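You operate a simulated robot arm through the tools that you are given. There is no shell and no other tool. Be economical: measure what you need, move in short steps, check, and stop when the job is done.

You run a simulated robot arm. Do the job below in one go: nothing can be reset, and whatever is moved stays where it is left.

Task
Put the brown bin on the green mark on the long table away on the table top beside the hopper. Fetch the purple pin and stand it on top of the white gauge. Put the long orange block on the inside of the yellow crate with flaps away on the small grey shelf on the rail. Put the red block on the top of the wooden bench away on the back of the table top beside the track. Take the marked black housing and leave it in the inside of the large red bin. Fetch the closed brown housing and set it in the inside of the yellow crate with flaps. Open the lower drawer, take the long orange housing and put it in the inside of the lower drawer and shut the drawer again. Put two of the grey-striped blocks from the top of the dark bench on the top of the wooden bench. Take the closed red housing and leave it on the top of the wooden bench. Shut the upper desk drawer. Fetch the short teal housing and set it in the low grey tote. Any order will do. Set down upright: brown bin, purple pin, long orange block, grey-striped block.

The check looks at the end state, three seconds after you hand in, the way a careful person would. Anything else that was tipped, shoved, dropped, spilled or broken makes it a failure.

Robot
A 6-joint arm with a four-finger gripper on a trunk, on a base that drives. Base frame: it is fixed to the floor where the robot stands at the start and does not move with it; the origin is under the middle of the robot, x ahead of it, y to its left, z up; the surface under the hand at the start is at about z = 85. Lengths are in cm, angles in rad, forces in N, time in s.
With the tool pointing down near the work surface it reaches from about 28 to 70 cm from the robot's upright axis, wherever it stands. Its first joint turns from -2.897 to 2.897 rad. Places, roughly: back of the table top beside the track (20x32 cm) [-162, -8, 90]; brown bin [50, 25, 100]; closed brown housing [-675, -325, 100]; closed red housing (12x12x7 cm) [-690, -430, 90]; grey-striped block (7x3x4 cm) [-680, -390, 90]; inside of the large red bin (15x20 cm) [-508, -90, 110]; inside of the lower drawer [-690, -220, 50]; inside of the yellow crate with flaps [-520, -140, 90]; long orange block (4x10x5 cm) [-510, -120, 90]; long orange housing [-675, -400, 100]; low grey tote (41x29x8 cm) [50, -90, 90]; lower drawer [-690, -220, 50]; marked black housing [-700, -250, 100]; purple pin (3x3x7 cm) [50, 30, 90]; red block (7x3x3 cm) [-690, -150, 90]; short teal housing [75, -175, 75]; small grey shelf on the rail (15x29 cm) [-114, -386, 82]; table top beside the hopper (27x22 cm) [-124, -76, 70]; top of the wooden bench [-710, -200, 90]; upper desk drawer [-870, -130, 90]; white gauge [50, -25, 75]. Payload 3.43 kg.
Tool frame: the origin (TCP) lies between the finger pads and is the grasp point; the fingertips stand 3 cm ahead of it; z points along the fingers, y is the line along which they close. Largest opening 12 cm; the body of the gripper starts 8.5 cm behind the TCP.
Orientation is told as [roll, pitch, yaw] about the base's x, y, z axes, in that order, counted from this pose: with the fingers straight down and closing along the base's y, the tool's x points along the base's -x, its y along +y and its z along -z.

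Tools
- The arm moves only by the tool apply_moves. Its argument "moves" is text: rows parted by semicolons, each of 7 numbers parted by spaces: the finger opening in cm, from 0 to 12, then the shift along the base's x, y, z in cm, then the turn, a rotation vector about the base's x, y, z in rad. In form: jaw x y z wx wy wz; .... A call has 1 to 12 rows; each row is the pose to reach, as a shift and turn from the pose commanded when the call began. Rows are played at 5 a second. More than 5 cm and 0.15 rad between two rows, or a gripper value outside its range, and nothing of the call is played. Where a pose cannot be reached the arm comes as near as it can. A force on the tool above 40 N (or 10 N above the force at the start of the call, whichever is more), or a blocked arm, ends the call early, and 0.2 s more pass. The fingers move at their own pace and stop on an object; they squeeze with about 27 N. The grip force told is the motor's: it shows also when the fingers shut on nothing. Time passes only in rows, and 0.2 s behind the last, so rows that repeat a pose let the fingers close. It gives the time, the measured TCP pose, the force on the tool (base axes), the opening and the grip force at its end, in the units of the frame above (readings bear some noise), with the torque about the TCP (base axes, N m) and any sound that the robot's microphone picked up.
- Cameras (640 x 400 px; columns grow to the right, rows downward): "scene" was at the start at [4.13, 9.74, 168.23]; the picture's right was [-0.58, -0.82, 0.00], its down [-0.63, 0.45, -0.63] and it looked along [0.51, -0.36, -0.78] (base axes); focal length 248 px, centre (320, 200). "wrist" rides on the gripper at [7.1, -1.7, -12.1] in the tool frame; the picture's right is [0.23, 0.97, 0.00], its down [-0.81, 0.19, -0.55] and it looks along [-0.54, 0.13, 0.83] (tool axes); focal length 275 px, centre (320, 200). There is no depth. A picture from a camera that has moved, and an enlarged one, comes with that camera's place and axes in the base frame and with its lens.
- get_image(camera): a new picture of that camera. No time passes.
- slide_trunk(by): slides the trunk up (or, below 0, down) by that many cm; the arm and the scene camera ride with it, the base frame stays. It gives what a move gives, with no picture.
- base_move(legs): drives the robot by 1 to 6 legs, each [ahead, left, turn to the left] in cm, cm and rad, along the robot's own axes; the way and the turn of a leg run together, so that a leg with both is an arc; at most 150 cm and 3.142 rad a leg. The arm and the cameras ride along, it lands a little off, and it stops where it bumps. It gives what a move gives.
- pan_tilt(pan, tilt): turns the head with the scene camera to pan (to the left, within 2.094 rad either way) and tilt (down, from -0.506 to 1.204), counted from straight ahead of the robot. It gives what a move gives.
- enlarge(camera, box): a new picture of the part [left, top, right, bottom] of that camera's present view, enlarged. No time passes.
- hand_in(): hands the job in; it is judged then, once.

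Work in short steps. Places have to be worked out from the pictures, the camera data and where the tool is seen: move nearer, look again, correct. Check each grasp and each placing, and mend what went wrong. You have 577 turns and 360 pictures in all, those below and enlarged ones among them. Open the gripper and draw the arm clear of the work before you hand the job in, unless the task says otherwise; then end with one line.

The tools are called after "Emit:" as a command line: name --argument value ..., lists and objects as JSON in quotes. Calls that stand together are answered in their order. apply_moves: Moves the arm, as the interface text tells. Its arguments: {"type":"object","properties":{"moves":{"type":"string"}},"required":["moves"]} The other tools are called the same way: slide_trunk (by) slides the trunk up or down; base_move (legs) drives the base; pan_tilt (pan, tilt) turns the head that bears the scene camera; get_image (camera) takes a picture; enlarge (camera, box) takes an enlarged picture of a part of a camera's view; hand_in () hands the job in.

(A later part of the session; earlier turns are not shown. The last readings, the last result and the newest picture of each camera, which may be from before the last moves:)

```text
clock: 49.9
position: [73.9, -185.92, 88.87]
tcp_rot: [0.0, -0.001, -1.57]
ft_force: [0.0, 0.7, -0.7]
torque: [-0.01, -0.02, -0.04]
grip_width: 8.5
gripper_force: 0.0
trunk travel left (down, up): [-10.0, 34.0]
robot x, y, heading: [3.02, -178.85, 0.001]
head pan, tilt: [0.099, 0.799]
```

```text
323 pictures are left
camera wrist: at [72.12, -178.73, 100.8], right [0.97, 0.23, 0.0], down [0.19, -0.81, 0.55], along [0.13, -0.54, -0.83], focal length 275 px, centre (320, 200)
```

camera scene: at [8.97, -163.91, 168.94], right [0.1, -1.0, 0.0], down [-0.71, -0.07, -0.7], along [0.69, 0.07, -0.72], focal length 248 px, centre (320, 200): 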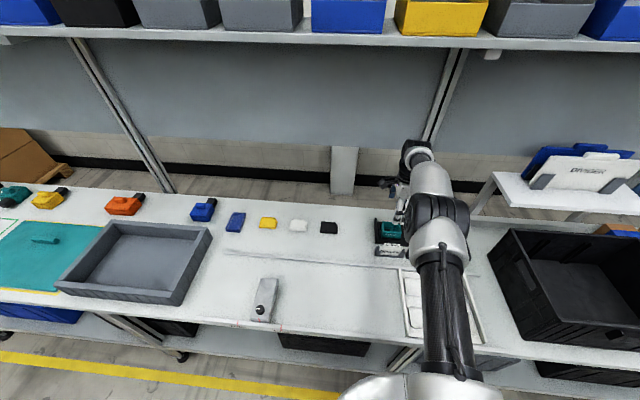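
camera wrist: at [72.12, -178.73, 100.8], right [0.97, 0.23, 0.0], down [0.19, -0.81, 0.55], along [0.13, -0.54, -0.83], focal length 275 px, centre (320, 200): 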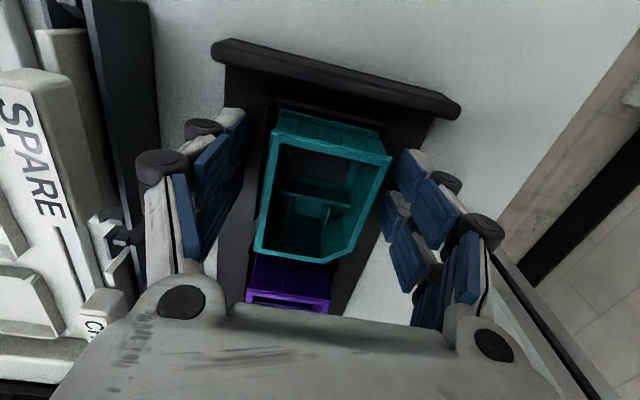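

Deep enough now. Close and lift a little, checking width.

Emit:
apply_moves --moves "5 0 0 0 0 0 0; 2 0 0 0 0 0 0; 0 0 0 0 0 0 0; 0 0 0 0 0 0 0; 0 0 0 0 0 0 0; 0 0 0 0 0 0 0; 0 0 0 0.5 0 0 0; 0 0 0 1.2 0 0 0; 0 0 0 2 0 0 0"

Emit:
get_image --camera "wrist"

```text
clock: 51.7
position: [73.69, -185.9, 88.9]
tcp_rot: [-0.01, 0.001, -1.57]
ft_force: [11.9, -0.6, -13.9]
torque: [0.06, -0.44, 0.03]
grip_width: 6.79
gripper_force: 45.1
trunk travel left (down, up): [-10.0, 34.0]
robot x, y, heading: [2.83, -178.81, 0.004]
head pan, tilt: [0.099, 0.799]
stopped in row 8: the force on the tool passed its limit at 45 N (the readings are from after the stop); the commanded pose is now the measured one
```

```text
322 pictures are left
camera wrist: at [72.13, -178.72, 100.89], right [0.97, 0.23, -0.01], down [0.2, -0.81, 0.55], along [0.12, -0.54, -0.83], focal length 275 px, centre (320, 200)
```

wrist: 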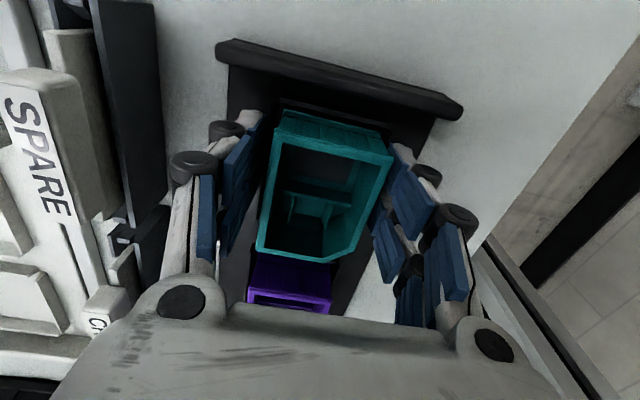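

Width 6.8 means I caught the nest's wall. I open, rise 1 cm and close again just above the nest wall.

Emit:
apply_moves --moves "8.5 0 0 0 0 0 0; 8.5 0 0 0 0 0 0; 8.5 0 0 0.8 0 0 0; 8.5 0 0 0.8 0 0 0; 5 0 0 0.8 0 0 0; 2 0 0 0.8 0 0 0; 0 0 0 0.8 0 0 0; 0 0 0 0.8 0 0 0; 0 0 0 0.8 0 0 0; 0 0 0 0.8 0 0 0"

Emit:
get_image --camera "wrist"

```text
clock: 53.9
position: [73.55, -185.87, 90.07]
tcp_rot: [-0.009, 0.0, -1.572]
ft_force: [6.9, 0.4, 2.2]
torque: [-0.04, -0.17, 0.01]
grip_width: 5.35
gripper_force: 26.9
trunk travel left (down, up): [-10.0, 34.0]
robot x, y, heading: [2.58, -178.88, 0.001]
head pan, tilt: [0.099, 0.799]
```

```text
321 pictures are left
camera wrist: at [71.91, -178.67, 102.0], right [0.97, 0.23, -0.01], down [0.2, -0.81, 0.55], along [0.12, -0.54, -0.83], focal length 275 px, centre (320, 200)
```

wrist: 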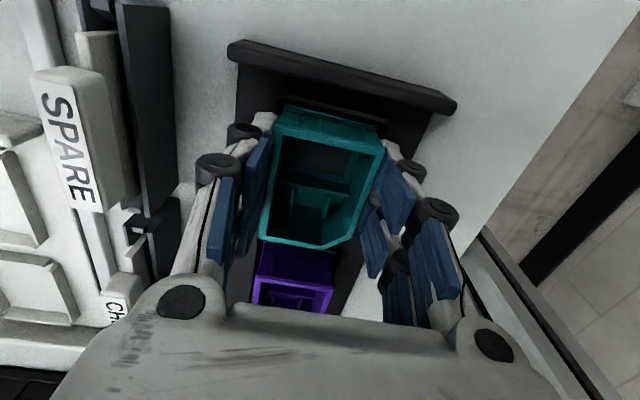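

Grip 5.35 at z 90.1. Lift slowly and watch the width.

Emit:
apply_moves --moves "0 0.2 0 0 0 0 0; 0 0.2 0 0.3 0 0 0; 0 0.2 0 0.6 0 0 0; 0 0.2 0 0.9 0 0 0; 0 0.2 0 1.2 0 0 0"

Emit:
get_image --camera "wrist"

```text
clock: 55.1
position: [73.53, -185.89, 91.21]
tcp_rot: [-0.011, -0.001, -1.57]
ft_force: [0.5, -0.4, -1.6]
torque: [0.03, 0.01, 0.0]
grip_width: 5.32
gripper_force: 27.4
trunk travel left (down, up): [-10.0, 34.0]
robot x, y, heading: [3.19, -178.73, 0.004]
head pan, tilt: [0.099, 0.799]
```

```text
320 pictures are left
camera wrist: at [72.1, -178.68, 103.2], right [0.97, 0.23, -0.01], down [0.2, -0.81, 0.55], along [0.12, -0.54, -0.83], focal length 275 px, centre (320, 200)
```

wrist: 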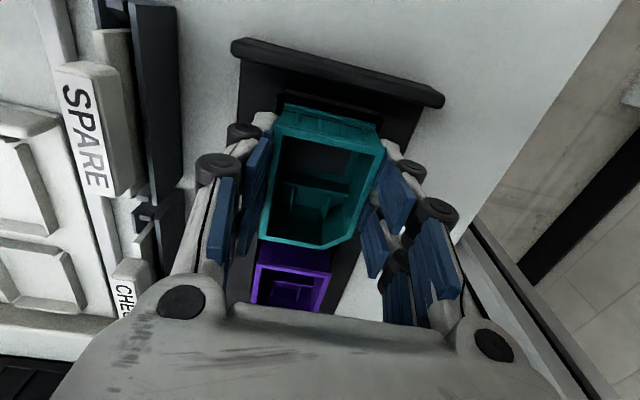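

It is coming along this time. Continue lifting, gently.

Emit:
apply_moves --moves "0 0 0 1 0 0 0; 0 0 0 2 0 0 0; 0 0 0 3.5 0 0 0; 0 0 0 5 0 0 0; 0 0 0 7 0 0 0"

Emit:
get_image --camera "wrist"

```text
clock: 56.3
position: [73.63, -185.96, 98.38]
tcp_rot: [-0.01, 0.001, -1.57]
ft_force: [0.5, -0.6, -1.4]
torque: [0.04, 0.06, -0.01]
grip_width: 5.35
gripper_force: 27.4
trunk travel left (down, up): [-10.0, 34.0]
robot x, y, heading: [3.18, -178.56, -0.001]
head pan, tilt: [0.099, 0.799]
```

```text
319 pictures are left
camera wrist: at [72.1, -178.75, 110.27], right [0.97, 0.23, -0.01], down [0.2, -0.81, 0.55], along [0.12, -0.54, -0.83], focal length 275 px, centre (320, 200)
```

wrist: 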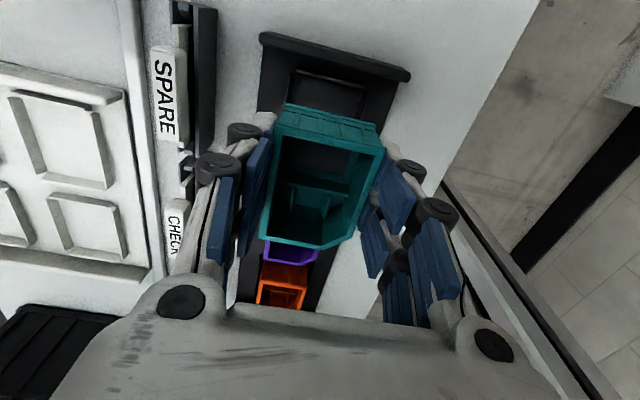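

Held. I pull back to x≈50, z≈106, then drive 94 cm left to the tote.

Emit:
apply_moves --moves "0 -3 0 2 0 0 0; 0 -7 0 4 0 0 0; 0 -11 0 6 0 0 0; 0 -15 0 8 0 0 0; 0 -19 0 9 0 0 0; 0 -23 0 9 0 0 0"

Emit:
base_move --legs '[[-4, 0, 0], [0, 94, 0]]'

Emit:
get_image --camera "wrist"

Emit:
get_image --camera "scene"

```text
clock: 57.7
position: [50.43, -185.93, 107.34]
tcp_rot: [-0.01, -0.001, -1.57]
ft_force: [-0.9, 0.4, -1.3]
torque: [0.01, -0.01, -0.01]
grip_width: 5.34
gripper_force: 27.1
trunk travel left (down, up): [-10.0, 34.0]
robot x, y, heading: [2.88, -178.82, -0.002]
head pan, tilt: [0.099, 0.799]
```

```text
clock: 63.0
position: [46.54, -94.32, 107.39]
tcp_rot: [-0.011, -0.001, -1.568]
ft_force: [-0.6, 0.5, -0.9]
torque: [0.02, 0.0, -0.01]
grip_width: 5.38
gripper_force: 27.5
trunk travel left (down, up): [-10.0, 34.0]
robot x, y, heading: [-1.31, -87.48, 0.005]
head pan, tilt: [0.099, 0.799]
```

```text
318 pictures are left
camera wrist: at [44.95, -87.11, 119.3], right [0.97, 0.23, -0.01], down [0.2, -0.81, 0.55], along [0.12, -0.54, -0.83], focal length 275 px, centre (320, 200)
```

wrist: 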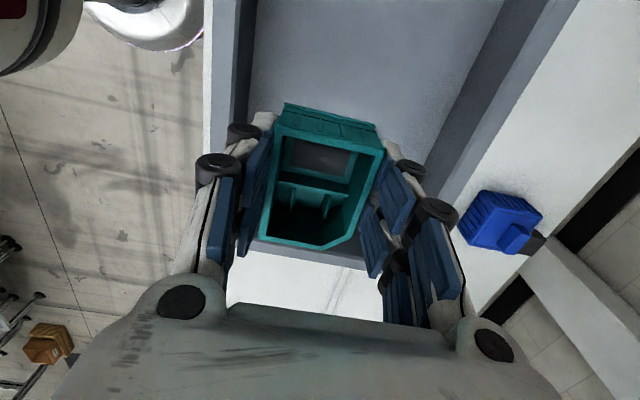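

```text
317 pictures are left
camera scene: at [4.82, -72.32, 158.94], right [0.1, -0.99, 0.0], down [-0.71, -0.07, -0.7], along [0.69, 0.07, -0.72], focal length 248 px, centre (320, 200)
```

scene: 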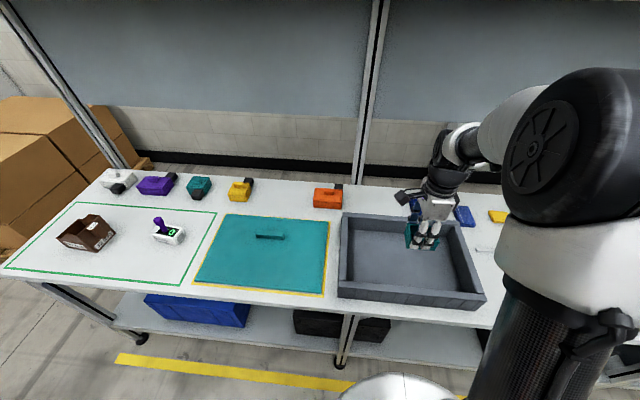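

Tote centre is about (51,-95). I move over it and go down to just above its floor.

Emit:
apply_moves --moves "0 4 -0.7 0 0 0 0; 0 4 -0.7 -4 0 0 0; 0 4 -0.7 -8 0 0 0; 0 4 -0.7 -12 0 0 0; 0 4 -0.7 -14 0 0 0; 0 4 -0.7 -15 0 0 0"

Emit:
apply_moves --moves "0 0 0 -0.5 0 0 0; 0 0 0 -1 0 0 0; 0 0 0 -1.4 0 0 0; 0 0 0 -1.4 0 0 0"

Emit:
get_image --camera "wrist"

```text
clock: 64.3
position: [50.4, -95.02, 92.26]
tcp_rot: [-0.01, -0.001, -1.568]
ft_force: [0.2, 0.4, -0.8]
torque: [0.03, 0.0, 0.0]
grip_width: 5.36
gripper_force: 27.2
trunk travel left (down, up): [-10.0, 34.0]
robot x, y, heading: [-0.87, -87.31, 0.006]
head pan, tilt: [0.099, 0.799]
```

```text
clock: 65.3
position: [50.62, -95.05, 90.88]
tcp_rot: [-0.011, 0.001, -1.568]
ft_force: [-0.3, -0.4, -0.2]
torque: [-0.05, -0.01, -0.02]
grip_width: 5.36
gripper_force: 26.4
trunk travel left (down, up): [-10.0, 34.0]
robot x, y, heading: [-0.92, -87.35, 0.003]
head pan, tilt: [0.099, 0.799]
```

```text
316 pictures are left
camera wrist: at [49.0, -87.9, 102.79], right [0.97, 0.23, -0.01], down [0.2, -0.81, 0.55], along [0.12, -0.54, -0.83], focal length 275 px, centre (320, 200)
```

wrist: 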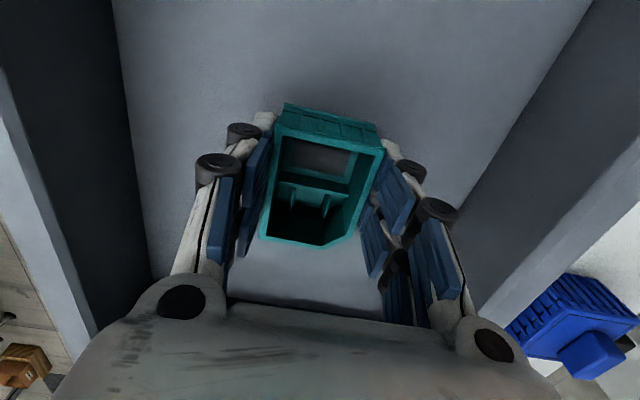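

Not yet touching. I go on in small steps until contact.

Emit:
apply_moves --moves "0 0 0 -0.3 0 0 0; 0 0 0 -0.6 0 0 0; 0 0 0 -0.6 0 0 0"

Emit:
apply_moves --moves "0 0 0 -0.3 0 0 0; 0 0 0 -0.6 0 0 0; 0 0 0 -0.6 0 0 0"

```text
clock: 66.2
position: [50.46, -95.19, 90.23]
tcp_rot: [-0.011, 0.002, -1.569]
ft_force: [-0.1, 0.4, -0.8]
torque: [-0.02, -0.02, 0.0]
grip_width: 5.34
gripper_force: 27.1
trunk travel left (down, up): [-10.0, 34.0]
robot x, y, heading: [-1.08, -87.12, 0.005]
head pan, tilt: [0.099, 0.799]
```

```text
clock: 67.0
position: [50.52, -94.95, 89.96]
tcp_rot: [-0.006, 0.0, -1.567]
ft_force: [-2.9, -2.2, 18.5]
torque: [0.2, 0.09, 0.03]
grip_width: 5.4
gripper_force: 26.6
trunk travel left (down, up): [-10.0, 34.0]
robot x, y, heading: [-1.39, -87.47, -0.0]
head pan, tilt: [0.099, 0.799]
```

Contact at z≈90. I relax, open, and rise.

Emit:
apply_moves --moves "0 0 0 0.3 0 0 0; 7 0 0 0.3 0 0 0; 7.5 0 0 0.3 0 0 0; 7.5 0 0 0.3 0 0 0; 7.5 0 0 2 0 0 0; 7.5 0 0 6 0 0 0; 7.5 0 0 10 0 0 0; 7.5 0 0 14 0 0 0; 7.5 0 0 18 0 0 0; 7.5 0 0 22 0 0 0"

Emit:
get_image --camera "wrist"

```text
clock: 69.2
position: [50.56, -94.93, 111.87]
tcp_rot: [-0.012, 0.001, -1.568]
ft_force: [0.0, -0.4, 0.3]
torque: [-0.01, 0.0, 0.01]
grip_width: 7.5
gripper_force: 0.1
trunk travel left (down, up): [-10.0, 34.0]
robot x, y, heading: [-0.96, -87.31, 0.003]
head pan, tilt: [0.099, 0.799]
```

```text
315 pictures are left
camera wrist: at [49.01, -87.81, 123.86], right [0.97, 0.23, -0.01], down [0.2, -0.81, 0.55], along [0.12, -0.54, -0.83], focal length 275 px, centre (320, 200)
```

wrist: 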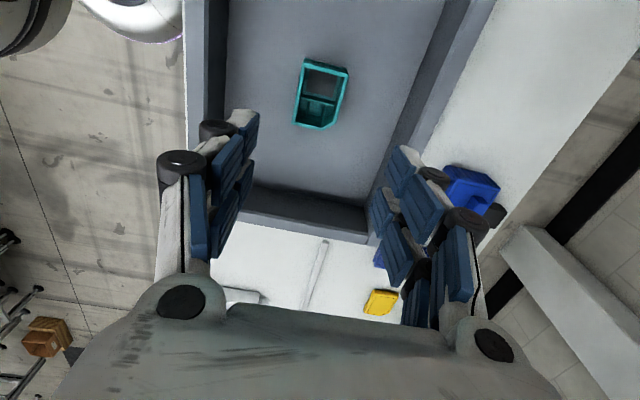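

Teal housing is in the tote. Next the brown bin: I draw in, drive left 88 cm, and look at it.

Emit:
apply_moves --moves "10 -4 0 3 0.012 0 0; 10 -8 0 5 0.012 0 0; 10 -12 0 5 0.012 0 0"

Emit:
base_move --legs '[[-4, 0, 0], [0, 90, 0]]'

Emit:
pan_tilt --pan 0.0 --tilt 0.8

Emit:
get_image --camera "scene"

Emit:
get_image --camera "wrist"

```text
clock: 70.0
position: [38.43, -95.02, 116.93]
tcp_rot: [-0.009, 0.012, -1.566]
ft_force: [0.0, -0.2, 1.0]
torque: [0.0, -0.05, 0.0]
grip_width: 10.03
gripper_force: 0.0
trunk travel left (down, up): [-10.0, 34.0]
robot x, y, heading: [-0.93, -87.25, -0.0]
head pan, tilt: [0.099, 0.799]
```

```text
clock: 75.1
position: [35.1, -7.33, 116.94]
tcp_rot: [-0.01, 0.011, -1.588]
ft_force: [-1.3, 0.2, -0.2]
torque: [-0.05, -0.01, 0.0]
grip_width: 9.98
gripper_force: 0.0
trunk travel left (down, up): [-10.0, 34.0]
robot x, y, heading: [-4.61, 1.08, -0.013]
head pan, tilt: [0.099, 0.799]
```

```text
clock: 75.8
position: [35.04, -7.48, 116.98]
tcp_rot: [-0.011, 0.012, -1.587]
ft_force: [0.0, 0.4, -1.0]
torque: [0.02, -0.04, 0.01]
grip_width: 10.02
gripper_force: 0.1
trunk travel left (down, up): [-10.0, 34.0]
robot x, y, heading: [-4.18, 0.78, -0.014]
head pan, tilt: [0.0, 0.799]
```

```text
314 pictures are left
camera scene: at [1.77, 15.14, 158.95], right [-0.02, -1.0, 0.0], down [-0.72, 0.01, -0.7], along [0.7, -0.01, -0.72], focal length 248 px, centre (320, 200)
```

scene: 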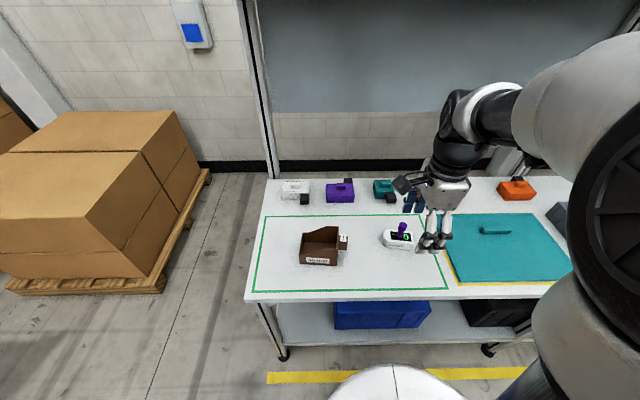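

```text
313 pictures are left
camera wrist: at [33.62, -0.36, 128.89], right [0.98, 0.21, -0.01], down [0.18, -0.82, 0.54], along [0.11, -0.53, -0.84], focal length 275 px, centre (320, 200)
```

wrist: 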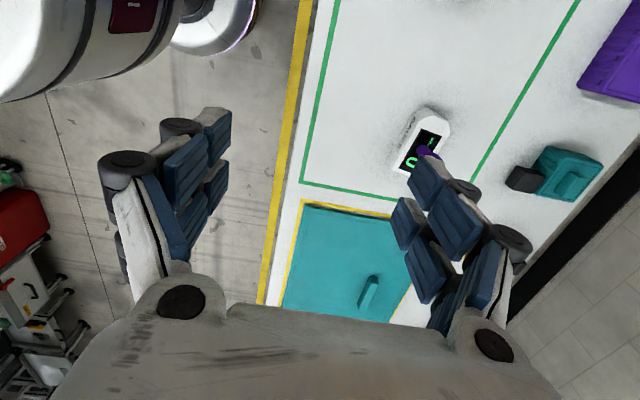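

Zoom on the bin.

Emit:
enlarge --camera "scene" --box '[270, 205, 390, 285]'

```text
5.00 times, centred on (330, 245) of scene
camera zoom: at [1.77, 15.14, 158.95], right [-0.02, -1.0, 0.0], down [-0.72, 0.01, -0.7], along [0.7, -0.01, -0.72], focal length 1238 px, centre (270, -25)
```

zoom: 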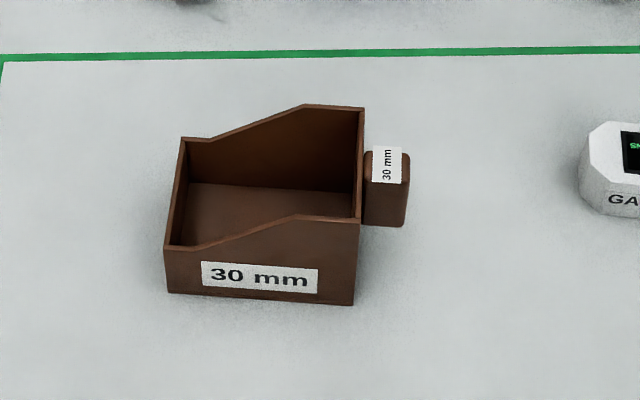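

The bin is about 12 (y) × 9 (x) × 10.5 high, turned about -0.1 rad, centre near (48,14.7). I'll grip it across its whole 9 cm depth at its middle. First hover above.

Emit:
apply_moves --moves "12 2.5 4 0 0 0 -0.03; 12 5 8 0 0 0 -0.06; 12 7.5 12 0 0 0 -0.09; 12 10 16 0 0 0 -0.09; 12 12 19 0 0 0 -0.09; 12 13 21.6 0 0 0 -0.09; 12 13 21.6 -2 0 0 -0.09; 12 13 21.6 -2 0 0 -0.09"

Emit:
get_image --camera "wrist"

Emit:
get_image --camera "scene"

```text
clock: 77.6
position: [47.91, 14.19, 114.89]
tcp_rot: [-0.008, 0.013, -1.679]
ft_force: [0.2, -0.1, 0.9]
torque: [0.02, 0.03, -0.03]
grip_width: 11.98
gripper_force: 0.0
trunk travel left (down, up): [-10.0, 34.0]
robot x, y, heading: [-4.44, 1.04, -0.017]
head pan, tilt: [0.0, 0.799]
```

```text
311 pictures are left
camera wrist: at [47.2, 21.32, 126.93], right [0.99, 0.12, -0.01], down [0.11, -0.83, 0.54], along [0.06, -0.54, -0.84], focal length 275 px, centre (320, 200)
```

wrist: 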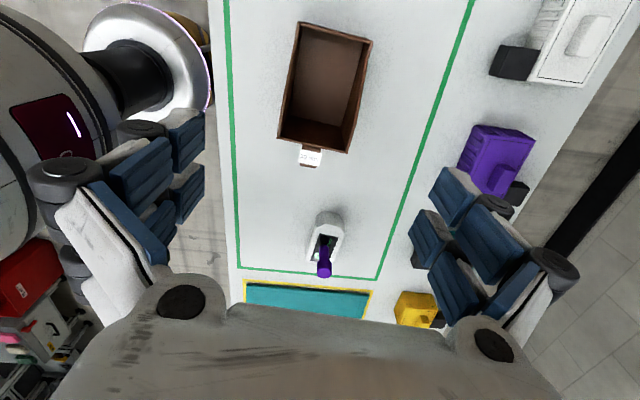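

```text
310 pictures are left
camera scene: at [1.76, 15.14, 158.95], right [-0.02, -1.0, 0.0], down [-0.72, 0.01, -0.7], along [0.7, -0.01, -0.72], focal length 248 px, centre (320, 200)
```

scene: 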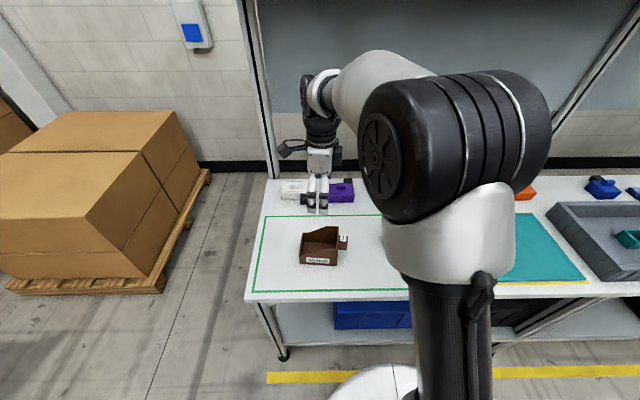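

Wrist view confirms: centre (48.2,14.8), 8.8 wide, turned -0.09. I go down.

Emit:
apply_moves --moves "12 0.2 0.2 -4 0 0 0; 12 0.2 0.2 -8 0 0 0; 12 0.2 0.2 -12 0 0 0; 12 0.2 0.2 -15 0 0 0"

Emit:
get_image --camera "wrist"

```text
clock: 78.6
position: [48.11, 14.43, 99.83]
tcp_rot: [-0.012, 0.013, -1.677]
ft_force: [-0.1, 0.2, -0.5]
torque: [0.01, 0.02, -0.01]
grip_width: 11.98
gripper_force: 0.1
trunk travel left (down, up): [-10.0, 34.0]
robot x, y, heading: [-4.44, 0.93, -0.018]
head pan, tilt: [0.0, 0.799]
```

```text
309 pictures are left
camera wrist: at [47.24, 21.58, 111.75], right [0.99, 0.12, -0.01], down [0.11, -0.83, 0.54], along [0.06, -0.54, -0.84], focal length 275 px, centre (320, 200)
```

wrist: 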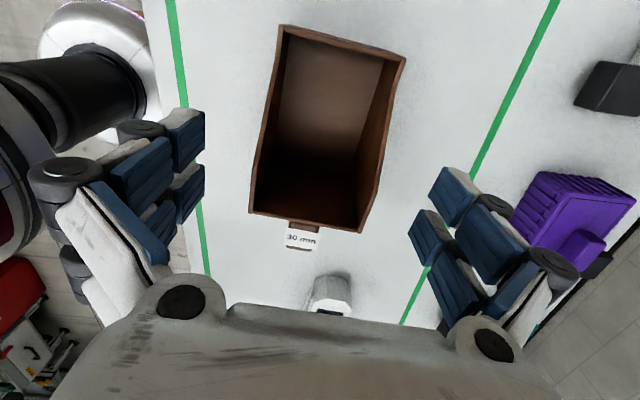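

Clearance is good both sides. Down to z 91 and close.

Emit:
apply_moves --moves "12 0 0 -3 0 0 0; 12 0 0 -6 0 0 0; 12 0 0 -8.8 0 0 0; 10 0 0 -8.8 0 0 0; 8 0 0 -8.8 0 0 0; 6 0 0 -8.8 0 0 0; 6 0 0 -8.8 0 0 0"

Emit:
get_image --camera "wrist"

```text
clock: 80.2
position: [47.94, 14.34, 91.08]
tcp_rot: [-0.008, 0.014, -1.678]
ft_force: [-0.1, -0.1, 0.7]
torque: [-0.13, -0.06, 0.04]
grip_width: 8.97
gripper_force: 26.5
trunk travel left (down, up): [-10.0, 34.0]
robot x, y, heading: [-4.33, 1.05, -0.018]
head pan, tilt: [0.0, 0.799]
```

```text
308 pictures are left
camera wrist: at [47.33, 21.52, 103.13], right [0.99, 0.12, -0.01], down [0.11, -0.83, 0.54], along [0.06, -0.54, -0.84], focal length 275 px, centre (320, 200)
```

wrist: 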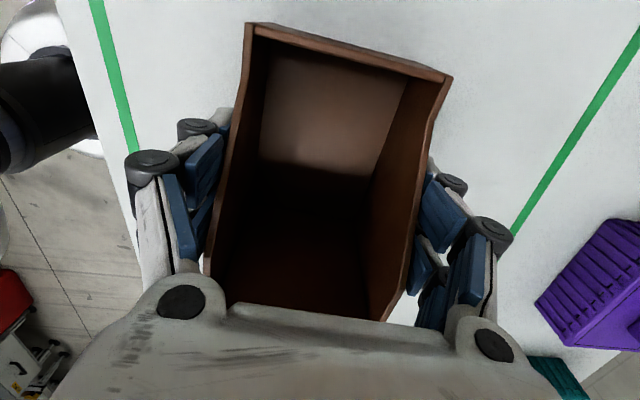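

Gripped at 8.97 cm. Lift slowly and check.

Emit:
apply_moves --moves "0 0 0 1 0 0 0; 0 0 0 2 0 0 0; 0 0 0 5 0 0 0; 0 0 0 9 0 0 0; 0 0 0 13 0 0 0"

Emit:
get_image --camera "wrist"

Emit:
get_image --camera "scene"

```text
clock: 81.4
position: [47.96, 14.36, 104.28]
tcp_rot: [-0.011, 0.012, -1.678]
ft_force: [0.1, 0.5, -1.3]
torque: [0.03, 0.01, -0.02]
grip_width: 8.96
gripper_force: 26.8
trunk travel left (down, up): [-10.0, 34.0]
robot x, y, heading: [-4.4, 1.42, -0.02]
head pan, tilt: [0.0, 0.799]
```

```text
307 pictures are left
camera wrist: at [47.18, 21.56, 116.3], right [0.99, 0.12, -0.01], down [0.11, -0.83, 0.54], along [0.06, -0.54, -0.84], focal length 275 px, centre (320, 200)
```

wrist: 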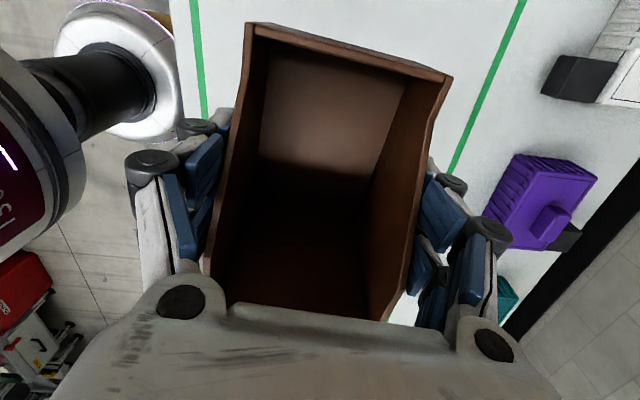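

```text
306 pictures are left
camera scene: at [1.72, 15.12, 158.95], right [-0.02, -1.0, 0.0], down [-0.72, 0.01, -0.7], along [0.7, -0.01, -0.72], focal length 248 px, centre (320, 200)
```

scene: 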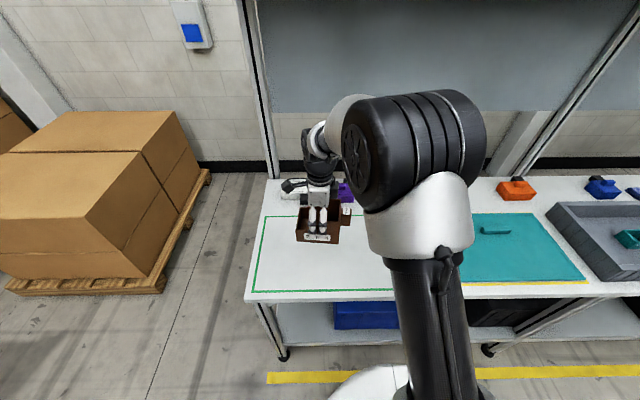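

Held well. Raise and draw back; look behind with the head before turning.

Emit:
apply_moves --moves "0 -3 -2 3 0 0 0; 0 -6 -4 6 0 0 0; 0 -9 -6 8 0 0 0; 0 -9 -6 8 0 0 0"

Emit:
pan_tilt --pan -2.09 --tilt 0.5

Emit:
get_image --camera "scene"

Emit:
pan_tilt --pan 2.09 --tilt 0.5

Emit:
get_image --camera "scene"

```text
clock: 82.4
position: [39.15, 8.46, 112.07]
tcp_rot: [-0.01, 0.011, -1.678]
ft_force: [0.8, 0.1, -2.0]
torque: [0.03, -0.05, -0.01]
grip_width: 8.98
gripper_force: 27.1
trunk travel left (down, up): [-10.0, 34.0]
robot x, y, heading: [-4.52, 0.91, -0.011]
head pan, tilt: [0.0, 0.799]
```

```text
clock: 84.4
position: [39.14, 8.52, 112.07]
tcp_rot: [-0.011, 0.012, -1.678]
ft_force: [0.7, 0.1, -1.5]
torque: [0.04, -0.02, -0.01]
grip_width: 8.95
gripper_force: 27.1
trunk travel left (down, up): [-10.0, 34.0]
robot x, y, heading: [-4.78, 1.24, -0.02]
head pan, tilt: [-2.089, 0.499]
```

```text
305 pictures are left
camera scene: at [-10.93, 7.45, 161.54], right [-0.86, 0.51, 0.0], down [0.24, 0.41, -0.88], along [-0.45, -0.76, -0.48], focal length 248 px, centre (320, 200)
```

scene: 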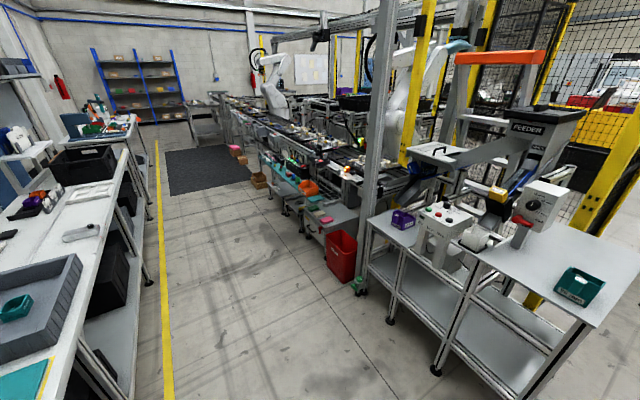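

```text
clock: 87.8
position: [39.22, 8.49, 112.06]
tcp_rot: [-0.012, 0.01, -1.676]
ft_force: [0.2, -0.1, -1.8]
torque: [0.02, -0.01, -0.01]
grip_width: 8.93
gripper_force: 26.8
trunk travel left (down, up): [-10.0, 34.0]
robot x, y, heading: [-4.67, 1.1, -0.015]
head pan, tilt: [2.089, 0.499]
```

```text
304 pictures are left
camera scene: at [-10.65, 23.26, 161.54], right [0.88, 0.48, 0.0], down [0.23, -0.42, -0.88], along [-0.42, 0.77, -0.48], focal length 248 px, centre (320, 200)
```

scene: 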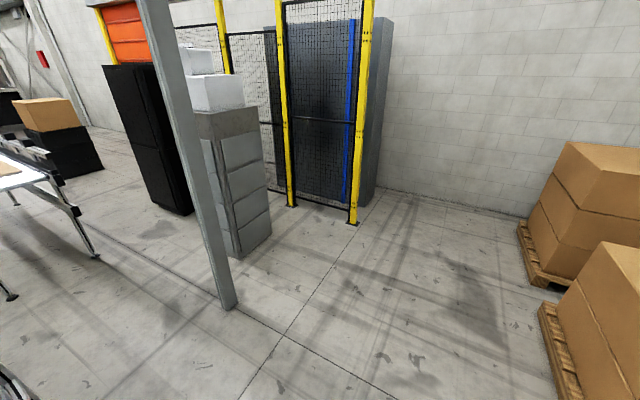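

The hopper table stands behind me on the right. I back off 30 cm and turn right a quarter to look toward it.

Emit:
base_move --legs '[[-30, 0, 0], [0, 0, -1.9]]'

Emit:
pan_tilt --pan -0.7 --tilt 0.5

Emit:
get_image --camera "scene"

```text
clock: 94.4
position: [-41.57, -42.19, 112.04]
tcp_rot: [-0.011, 0.013, 2.704]
ft_force: [0.4, 0.1, -2.2]
torque: [0.02, -0.04, -0.01]
grip_width: 8.98
gripper_force: 26.8
trunk travel left (down, up): [-10.0, 34.0]
robot x, y, heading: [-34.53, 1.9, -1.924]
head pan, tilt: [2.089, 0.499]
```

```text
clock: 96.8
position: [-41.59, -42.2, 112.19]
tcp_rot: [-0.01, 0.011, 2.703]
ft_force: [0.3, 0.3, -2.4]
torque: [0.0, -0.03, -0.01]
grip_width: 8.99
gripper_force: 26.8
trunk travel left (down, up): [-10.0, 34.0]
robot x, y, heading: [-34.4, 1.83, -1.921]
head pan, tilt: [-0.7, 0.499]
```

```text
303 pictures are left
camera scene: at [-28.45, -5.79, 161.54], right [-0.5, 0.87, 0.0], down [0.41, 0.24, -0.88], along [-0.76, -0.44, -0.48], focal length 248 px, centre (320, 200)
```

scene: 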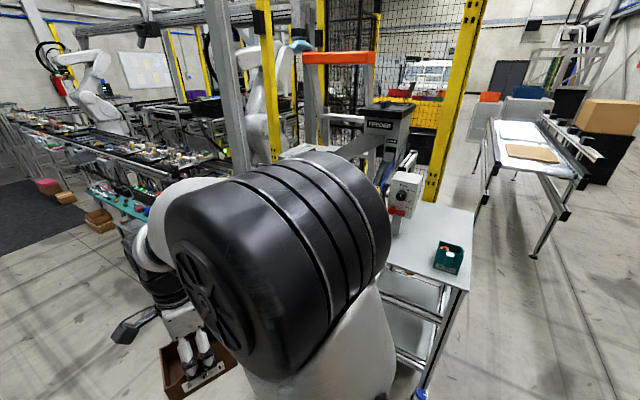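

The arm hides the table. I turn farther right so the table is left of the arm.

Emit:
base_move --legs '[[0, 0, -1.15]]'

Emit:
pan_tilt --pan 0.5 --tilt 0.6

Emit:
get_image --camera "scene"

```text
clock: 100.1
position: [-77.22, -9.62, 112.03]
tcp_rot: [-0.01, 0.012, 1.551]
ft_force: [-0.6, -0.2, -1.7]
torque: [-0.02, 0.02, 0.02]
grip_width: 9.0
gripper_force: 26.5
trunk travel left (down, up): [-10.0, 34.0]
robot x, y, heading: [-34.43, 1.24, -3.072]
head pan, tilt: [-0.7, 0.499]
```

```text
clock: 101.5
position: [-77.22, -9.58, 112.05]
tcp_rot: [-0.011, 0.012, 1.552]
ft_force: [0.5, 0.3, -1.8]
torque: [-0.04, 0.0, 0.01]
grip_width: 8.95
gripper_force: 26.7
trunk travel left (down, up): [-10.0, 34.0]
robot x, y, heading: [-34.59, 1.55, -3.066]
head pan, tilt: [0.499, 0.6]
```

```text
302 pictures are left
camera scene: at [-38.89, -16.92, 160.63], right [-0.54, 0.84, 0.0], down [0.48, 0.3, -0.83], along [-0.7, -0.44, -0.56], focal length 248 px, centre (320, 200)
```

scene: 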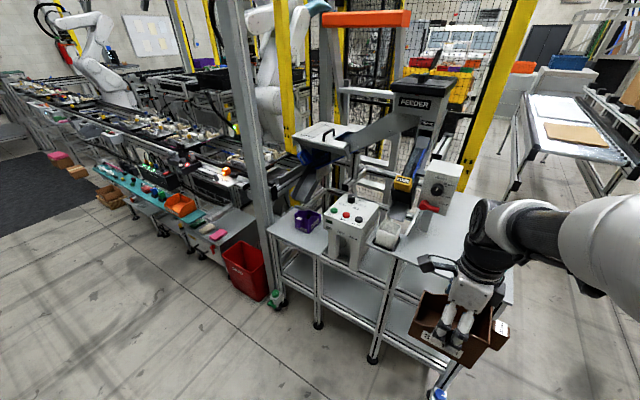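

The table is at z≈70, turned by about 16°. Zoom into it for free spaces.

Emit:
enlarge --camera "scene" --box '[250, 120, 510, 300]'

```text
2.22 times, centred on (380, 210) of scene
camera zoom: at [-38.89, -16.92, 160.63], right [-0.54, 0.84, 0.0], down [0.48, 0.3, -0.83], along [-0.7, -0.44, -0.56], focal length 550 px, centre (187, 178)
```

zoom: 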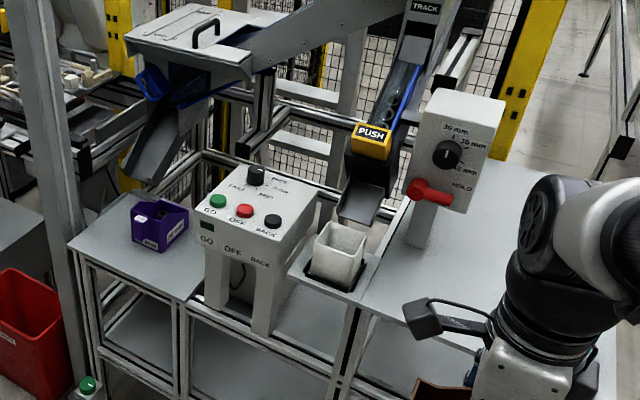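

The left platform holds a purple bin below the hopper chute. I drive left 75 cm (towards -y) to stand before it and look from closer.

Emit:
base_move --legs '[[0, 75, 0], [0, 0, -0.07]]'

Emit:
pan_tilt --pan 0.0 --tilt 0.65

Emit:
get_image --camera "scene"

```text
clock: 105.9
position: [-72.2, -79.7, 112.06]
tcp_rot: [-0.01, 0.012, 1.494]
ft_force: [-0.1, -0.7, -1.6]
torque: [-0.03, 0.06, 0.0]
grip_width: 8.98
gripper_force: 27.3
trunk travel left (down, up): [-10.0, 34.0]
robot x, y, heading: [-28.82, -71.15, -3.131]
head pan, tilt: [0.499, 0.6]
```

```text
clock: 106.9
position: [-72.2, -79.7, 112.1]
tcp_rot: [-0.01, 0.013, 1.491]
ft_force: [-0.9, 0.4, -1.6]
torque: [-0.02, 0.01, -0.01]
grip_width: 8.98
gripper_force: 27.9
trunk travel left (down, up): [-10.0, 34.0]
robot x, y, heading: [-28.81, -71.16, -3.128]
head pan, tilt: [0.0, 0.649]
```

```text
300 pictures are left
camera scene: at [-35.45, -85.12, 160.2], right [-0.01, 1.0, 0.0], down [0.6, 0.01, -0.8], along [-0.8, -0.01, -0.6], focal length 248 px, centre (320, 200)
```

scene: 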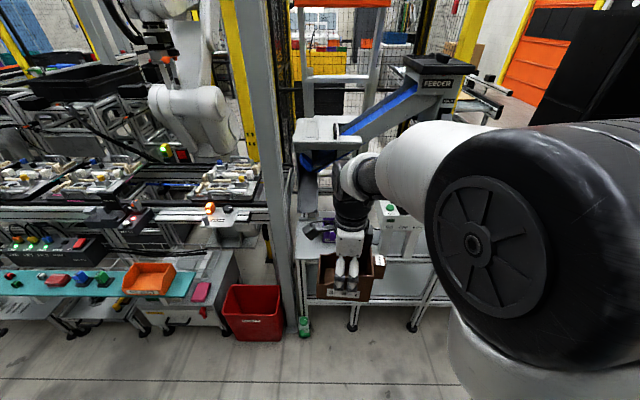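

The held bin blocks the view; swing it aside (+y) and look again.

Emit:
apply_moves --moves "0 0 4.5 0 0 0 0; 0 1 9 0 0 0 0; 0 2 13.5 0 0 0 0; 0 3 18 0 0 0 0; 0 4 22.5 0 0 0 0; 0 5 27 0 0 0 0; 0 6 31.5 0 0 0 0; 0 8 36 0 0 0 0"

Emit:
enlarge --camera "scene" --box '[270, 150, 450, 330]'

```text
clock: 108.7
position: [-64.09, -43.94, 111.8]
tcp_rot: [-0.011, 0.011, 1.493]
ft_force: [-0.3, 0.5, -1.9]
torque: [-0.03, 0.02, -0.01]
grip_width: 8.99
gripper_force: 27.0
trunk travel left (down, up): [-10.0, 34.0]
robot x, y, heading: [-28.69, -71.66, -3.131]
head pan, tilt: [0.0, 0.649]
```

```text
2.22 times, centred on (360, 240) of scene
camera zoom: at [-35.41, -85.0, 160.22], right [-0.01, 1.0, 0.0], down [0.6, 0.01, -0.8], along [-0.8, -0.01, -0.6], focal length 550 px, centre (231, 111)
```

zoom: 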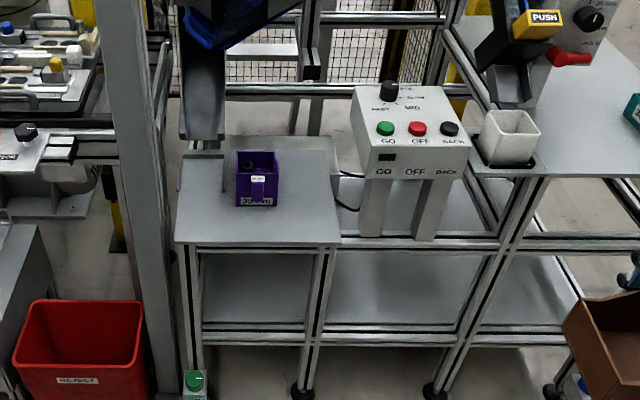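

The left platform (z≈70, x -111…-139, y -97…-62) has a purple bin in the middle; free room is on its right, 13 cm wide. Holding across the full width would leave too little room there, so I'll set the bin down on the right-hand table first and regrip it by its handle. I drive there (robot right and ahead) and look.

Emit:
base_move --legs '[[20, -50, 0]]'

Emit:
pan_tilt --pan 0.1 --tilt 0.7

Emit:
get_image --camera "scene"

```text
clock: 111.8
position: [-84.83, 6.42, 111.95]
tcp_rot: [-0.01, 0.014, 1.492]
ft_force: [-1.0, 0.4, -1.5]
torque: [-0.07, 0.01, -0.02]
grip_width: 8.96
gripper_force: 26.8
trunk travel left (down, up): [-10.0, 34.0]
robot x, y, heading: [-49.8, -20.93, -3.129]
head pan, tilt: [0.0, 0.649]
```

```text
clock: 112.5
position: [-84.75, 6.27, 111.96]
tcp_rot: [-0.009, 0.012, 1.494]
ft_force: [-1.0, -1.1, -2.7]
torque: [-0.03, 0.01, 0.02]
grip_width: 8.95
gripper_force: 27.4
trunk travel left (down, up): [-10.0, 34.0]
robot x, y, heading: [-49.46, -20.5, -3.128]
head pan, tilt: [0.099, 0.7]
```

```text
298 pictures are left
camera scene: at [-55.85, -35.51, 159.77], right [-0.11, 0.99, 0.0], down [0.64, 0.07, -0.77], along [-0.76, -0.09, -0.64], focal length 248 px, centre (320, 200)
```

scene: 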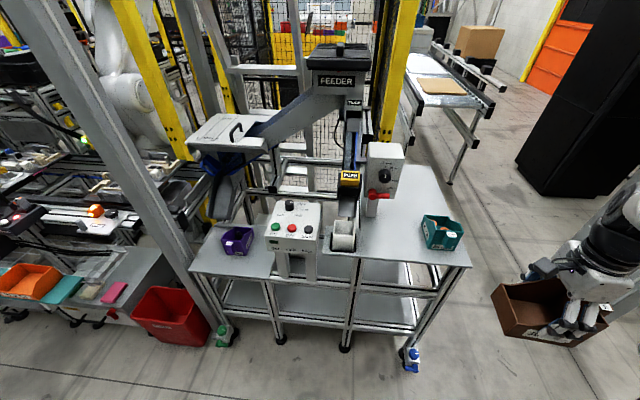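

The space there is tight for regripping. Instead I take the bin back to the free long table, set it down there and regrip by the handle. Turning about and driving back.

Emit:
base_move --legs '[[0, 0, 3.13], [44, 30, 0]]'

Emit:
get_image --camera "wrist"

Emit:
pan_tilt --pan -0.3 --tilt 0.8

Emit:
get_image --camera "scene"

```text
clock: 123.0
position: [28.66, -13.88, 111.91]
tcp_rot: [-0.012, 0.012, -1.61]
ft_force: [-0.9, 0.1, -1.0]
torque: [0.04, 0.0, 0.04]
grip_width: 8.99
gripper_force: 27.2
trunk travel left (down, up): [-10.0, 34.0]
robot x, y, heading: [-7.87, 12.17, 0.053]
head pan, tilt: [0.099, 0.7]
```

```text
297 pictures are left
camera wrist: at [27.39, -6.71, 123.98], right [0.98, 0.19, -0.01], down [0.17, -0.82, 0.54], along [0.1, -0.53, -0.84], focal length 275 px, centre (320, 200)
```

wrist: 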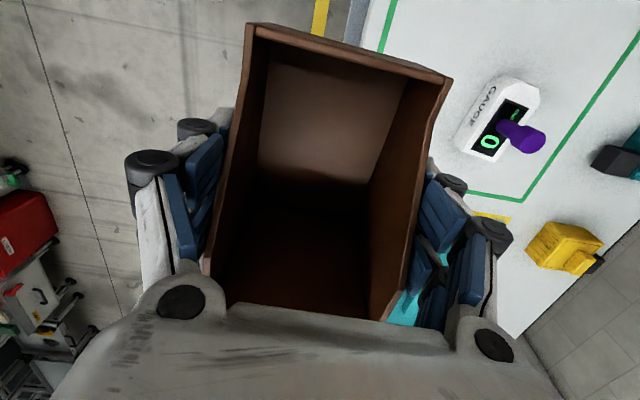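

```text
clock: 123.9
position: [28.55, -13.72, 111.98]
tcp_rot: [-0.009, 0.011, -1.606]
ft_force: [-0.4, 0.2, -1.5]
torque: [0.01, -0.02, -0.04]
grip_width: 8.95
gripper_force: 26.7
trunk travel left (down, up): [-10.0, 34.0]
robot x, y, heading: [-8.14, 11.98, 0.046]
head pan, tilt: [-0.3, 0.799]
```

```text
296 pictures are left
camera scene: at [-2.7, 23.91, 158.95], right [-0.25, -0.97, 0.0], down [-0.69, 0.18, -0.7], along [0.68, -0.17, -0.72], focal length 248 px, centre (320, 200)
```

scene: 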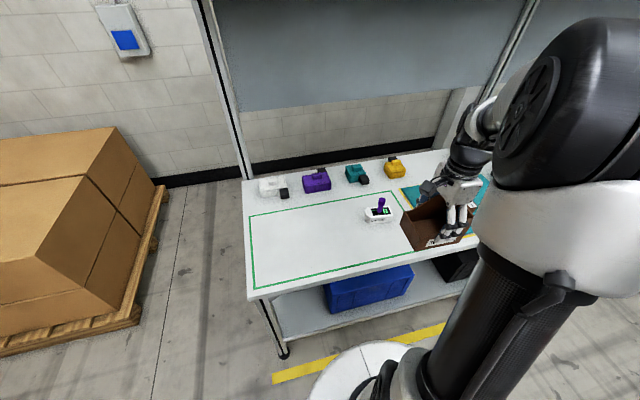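

I carry it to (45,18) keeping clear of the pin.

Emit:
apply_moves --moves "0 0 4.8 0 0 0 0; 0 0.3 9.6 0 0 0 0; 0 0.6 14.4 0 0 0 0; 0 1 19.2 0 0 0 0; 0 2 24 0 0 0 0; 0 4 28 0 0 0 0; 0 7 31 0 0 0 0; 0 11 31.8 0 0 0 0; 0 15 31.8 0 0 0 0; 0 16.4 31.8 -3 0 0 0; 0 16.4 31.8 -7 0 0 0; 0 16.4 31.8 -11 0 0 0"

Emit:
apply_moves --moves "0 0 0 -4 0 0 0; 0 0 0 -7 0 0 0; 0 0 0 -8.5 0 0 0; 0 0 0 -9 0 0 0; 0 0 0 -9.3 0 0 0; 0 0 0 -9.3 0 0 0"

```text
clock: 126.5
position: [45.1, 17.86, 100.83]
tcp_rot: [-0.01, 0.012, -1.608]
ft_force: [-0.1, -0.5, -1.8]
torque: [0.02, -0.01, -0.01]
grip_width: 9.0
gripper_force: 27.8
trunk travel left (down, up): [-10.0, 34.0]
robot x, y, heading: [-7.78, 11.82, 0.047]
head pan, tilt: [-0.3, 0.799]
```

```text
clock: 127.9
position: [44.93, 17.88, 91.61]
tcp_rot: [-0.009, 0.01, -1.609]
ft_force: [0.9, -0.1, -0.8]
torque: [0.02, -0.01, 0.01]
grip_width: 8.98
gripper_force: 27.1
trunk travel left (down, up): [-10.0, 34.0]
robot x, y, heading: [-7.73, 12.04, 0.051]
head pan, tilt: [-0.3, 0.799]
```

Half a centimetre to go; lower to contact, release and rise.

Emit:
apply_moves --moves "0 0 0 -0.3 0 0 0; 0 0 0 -0.5 0 0 0; 10.5 0 0 -0.4 0 0 0; 11 0 0 -0.4 0 0 0; 11 0 0 -0.4 0 0 0; 11 0 0 3 0 0 0; 11 0 0 7 0 0 0; 11 0 0 11 0 0 0; 11 0 0 15 0 0 0; 11 0 0 19 0 0 0"

Emit:
get_image --camera "wrist"

```text
clock: 130.1
position: [44.94, 17.97, 110.74]
tcp_rot: [-0.012, 0.013, -1.611]
ft_force: [-1.0, 0.0, 0.0]
torque: [0.01, -0.03, -0.02]
grip_width: 11.03
gripper_force: 0.5
trunk travel left (down, up): [-10.0, 34.0]
robot x, y, heading: [-7.96, 12.1, 0.05]
head pan, tilt: [-0.3, 0.799]
```

```text
295 pictures are left
camera wrist: at [43.66, 25.17, 122.72], right [0.98, 0.19, -0.01], down [0.17, -0.82, 0.54], along [0.1, -0.53, -0.84], focal length 275 px, centre (320, 200)
```

wrist: 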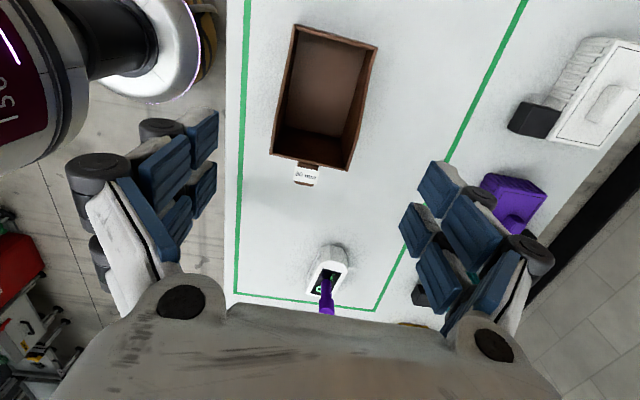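

Bin stands well. Turn the hand half a turn (through the camera-to-robot side) for the handle grip.

Emit:
apply_moves --moves "8 0 -1 2 0 0 0.148; 8 0 -2 2 0 0 0.296; 8 0 -3 2 0 0 0.444; 8 0 -4 2 0 0 0.592; 8 0 -5 2 0 0 0.74; 8 0 -6 2 0 0 0.888; 8 0 -7 2 0 0 1.036; 8 0 -8 2 0 0 1.184; 8 0 -8.5 2 0 0 1.332; 8 0 -8.5 2 0 0 1.48; 8 0 -8.5 2 0 0 1.574; 8 0 -8.5 2 0 0 1.574"

Emit:
apply_moves --moves "8 0 0 0 0 0 0.148; 8 0 0 0 0 0 0.296; 8 0 0 0 0 0 0.444; 8 0 0 0 0 0 0.592; 8 0 0 0 0 0 0.74; 8 0 0 0 0 0 0.888; 8 0 0 0 0 0 1.036; 8 0 0 0 0 0 1.184; 8 0 0 0 0 0 1.332; 8 0 0 0 0 0 1.48; 8 0 0 0 0 0 1.576; 8 0 0 0 0 0 1.576"

Emit:
get_image --camera "wrist"

```text
clock: 132.7
position: [45.07, 9.37, 112.76]
tcp_rot: [-0.011, 0.012, -0.034]
ft_force: [-0.1, -0.4, 0.2]
torque: [-0.01, -0.01, 0.02]
grip_width: 7.99
gripper_force: 0.0
trunk travel left (down, up): [-10.0, 34.0]
robot x, y, heading: [-7.96, 11.7, 0.052]
head pan, tilt: [-0.3, 0.799]
```

```text
clock: 135.3
position: [44.99, 9.39, 112.72]
tcp_rot: [-0.012, 0.011, 1.542]
ft_force: [-0.3, 0.1, -0.2]
torque: [-0.03, -0.01, -0.01]
grip_width: 7.99
gripper_force: 0.0
trunk travel left (down, up): [-10.0, 34.0]
robot x, y, heading: [-7.91, 11.88, 0.05]
head pan, tilt: [-0.3, 0.799]
```

```text
294 pictures are left
camera wrist: at [46.41, 2.43, 124.67], right [-0.98, -0.2, -0.01], down [-0.17, 0.82, 0.54], along [-0.1, 0.53, -0.84], focal length 275 px, centre (320, 200)
```

wrist: 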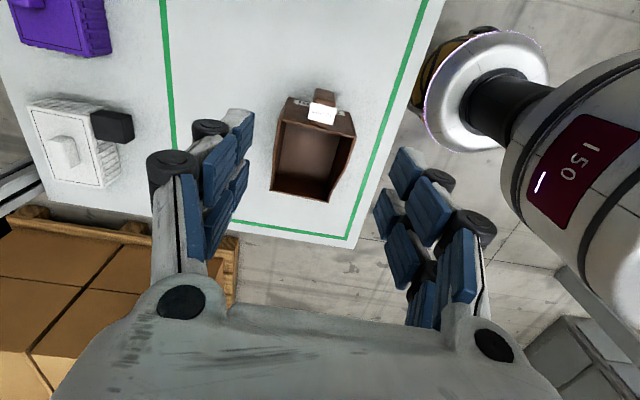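

Zoom on the handle.

Emit:
enlarge --camera "wrist" --box '[250, 70, 390, 210]'

Emit:
enlarge --camera "scene" --box '[280, 180, 420, 270]'

```text
2.86 times, centred on (320, 140) of wrist
camera zoom: at [46.41, 2.43, 124.67], right [-0.98, -0.2, -0.01], down [-0.17, 0.82, 0.54], along [-0.1, 0.53, -0.84], focal length 786 px, centre (320, 371)
```

zoom: 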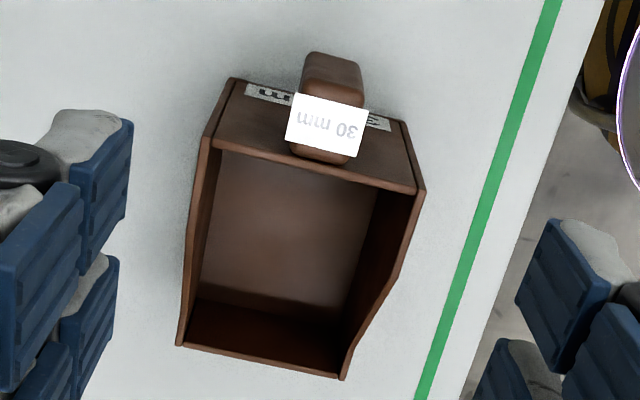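

```text
4.44 times, centred on (350, 225) of scene
camera zoom: at [-2.71, 23.91, 158.95], right [-0.25, -0.97, 0.0], down [-0.69, 0.18, -0.7], along [0.68, -0.17, -0.72], focal length 1101 px, centre (187, 89)
```

zoom: 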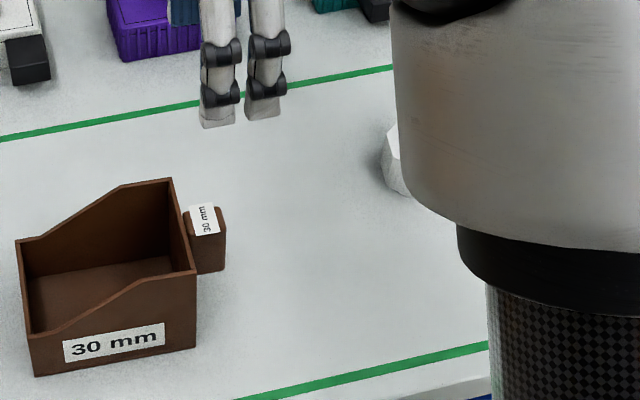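

Handle top is at z≈95, centre about (44.7,10.9), 2.8 wide. I go down over it with 6 cm opening.

Emit:
apply_moves --moves "6 -0.3 1.3 -4 0 0 0; 6 -0.3 1.3 -8 0 0 0; 6 -0.3 1.3 -11 0 0 0; 6 -0.3 1.3 -14 0 0 0"

Emit:
get_image --camera "wrist"

```text
clock: 136.3
position: [44.82, 10.86, 98.46]
tcp_rot: [-0.011, 0.012, 1.541]
ft_force: [0.5, 0.1, 0.1]
torque: [0.01, 0.01, 0.03]
grip_width: 5.97
gripper_force: 0.1
trunk travel left (down, up): [-10.0, 34.0]
robot x, y, heading: [-7.65, 11.78, 0.047]
head pan, tilt: [-0.3, 0.799]
```

```text
291 pictures are left
camera wrist: at [46.25, 3.9, 110.59], right [-0.98, -0.2, -0.01], down [-0.17, 0.82, 0.54], along [-0.1, 0.53, -0.84], focal length 275 px, centre (320, 200)
```

wrist: 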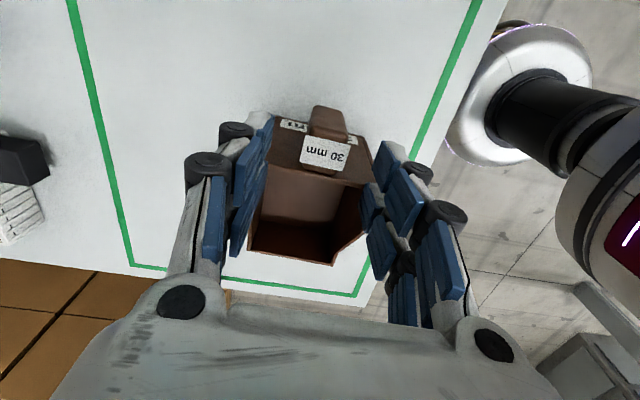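

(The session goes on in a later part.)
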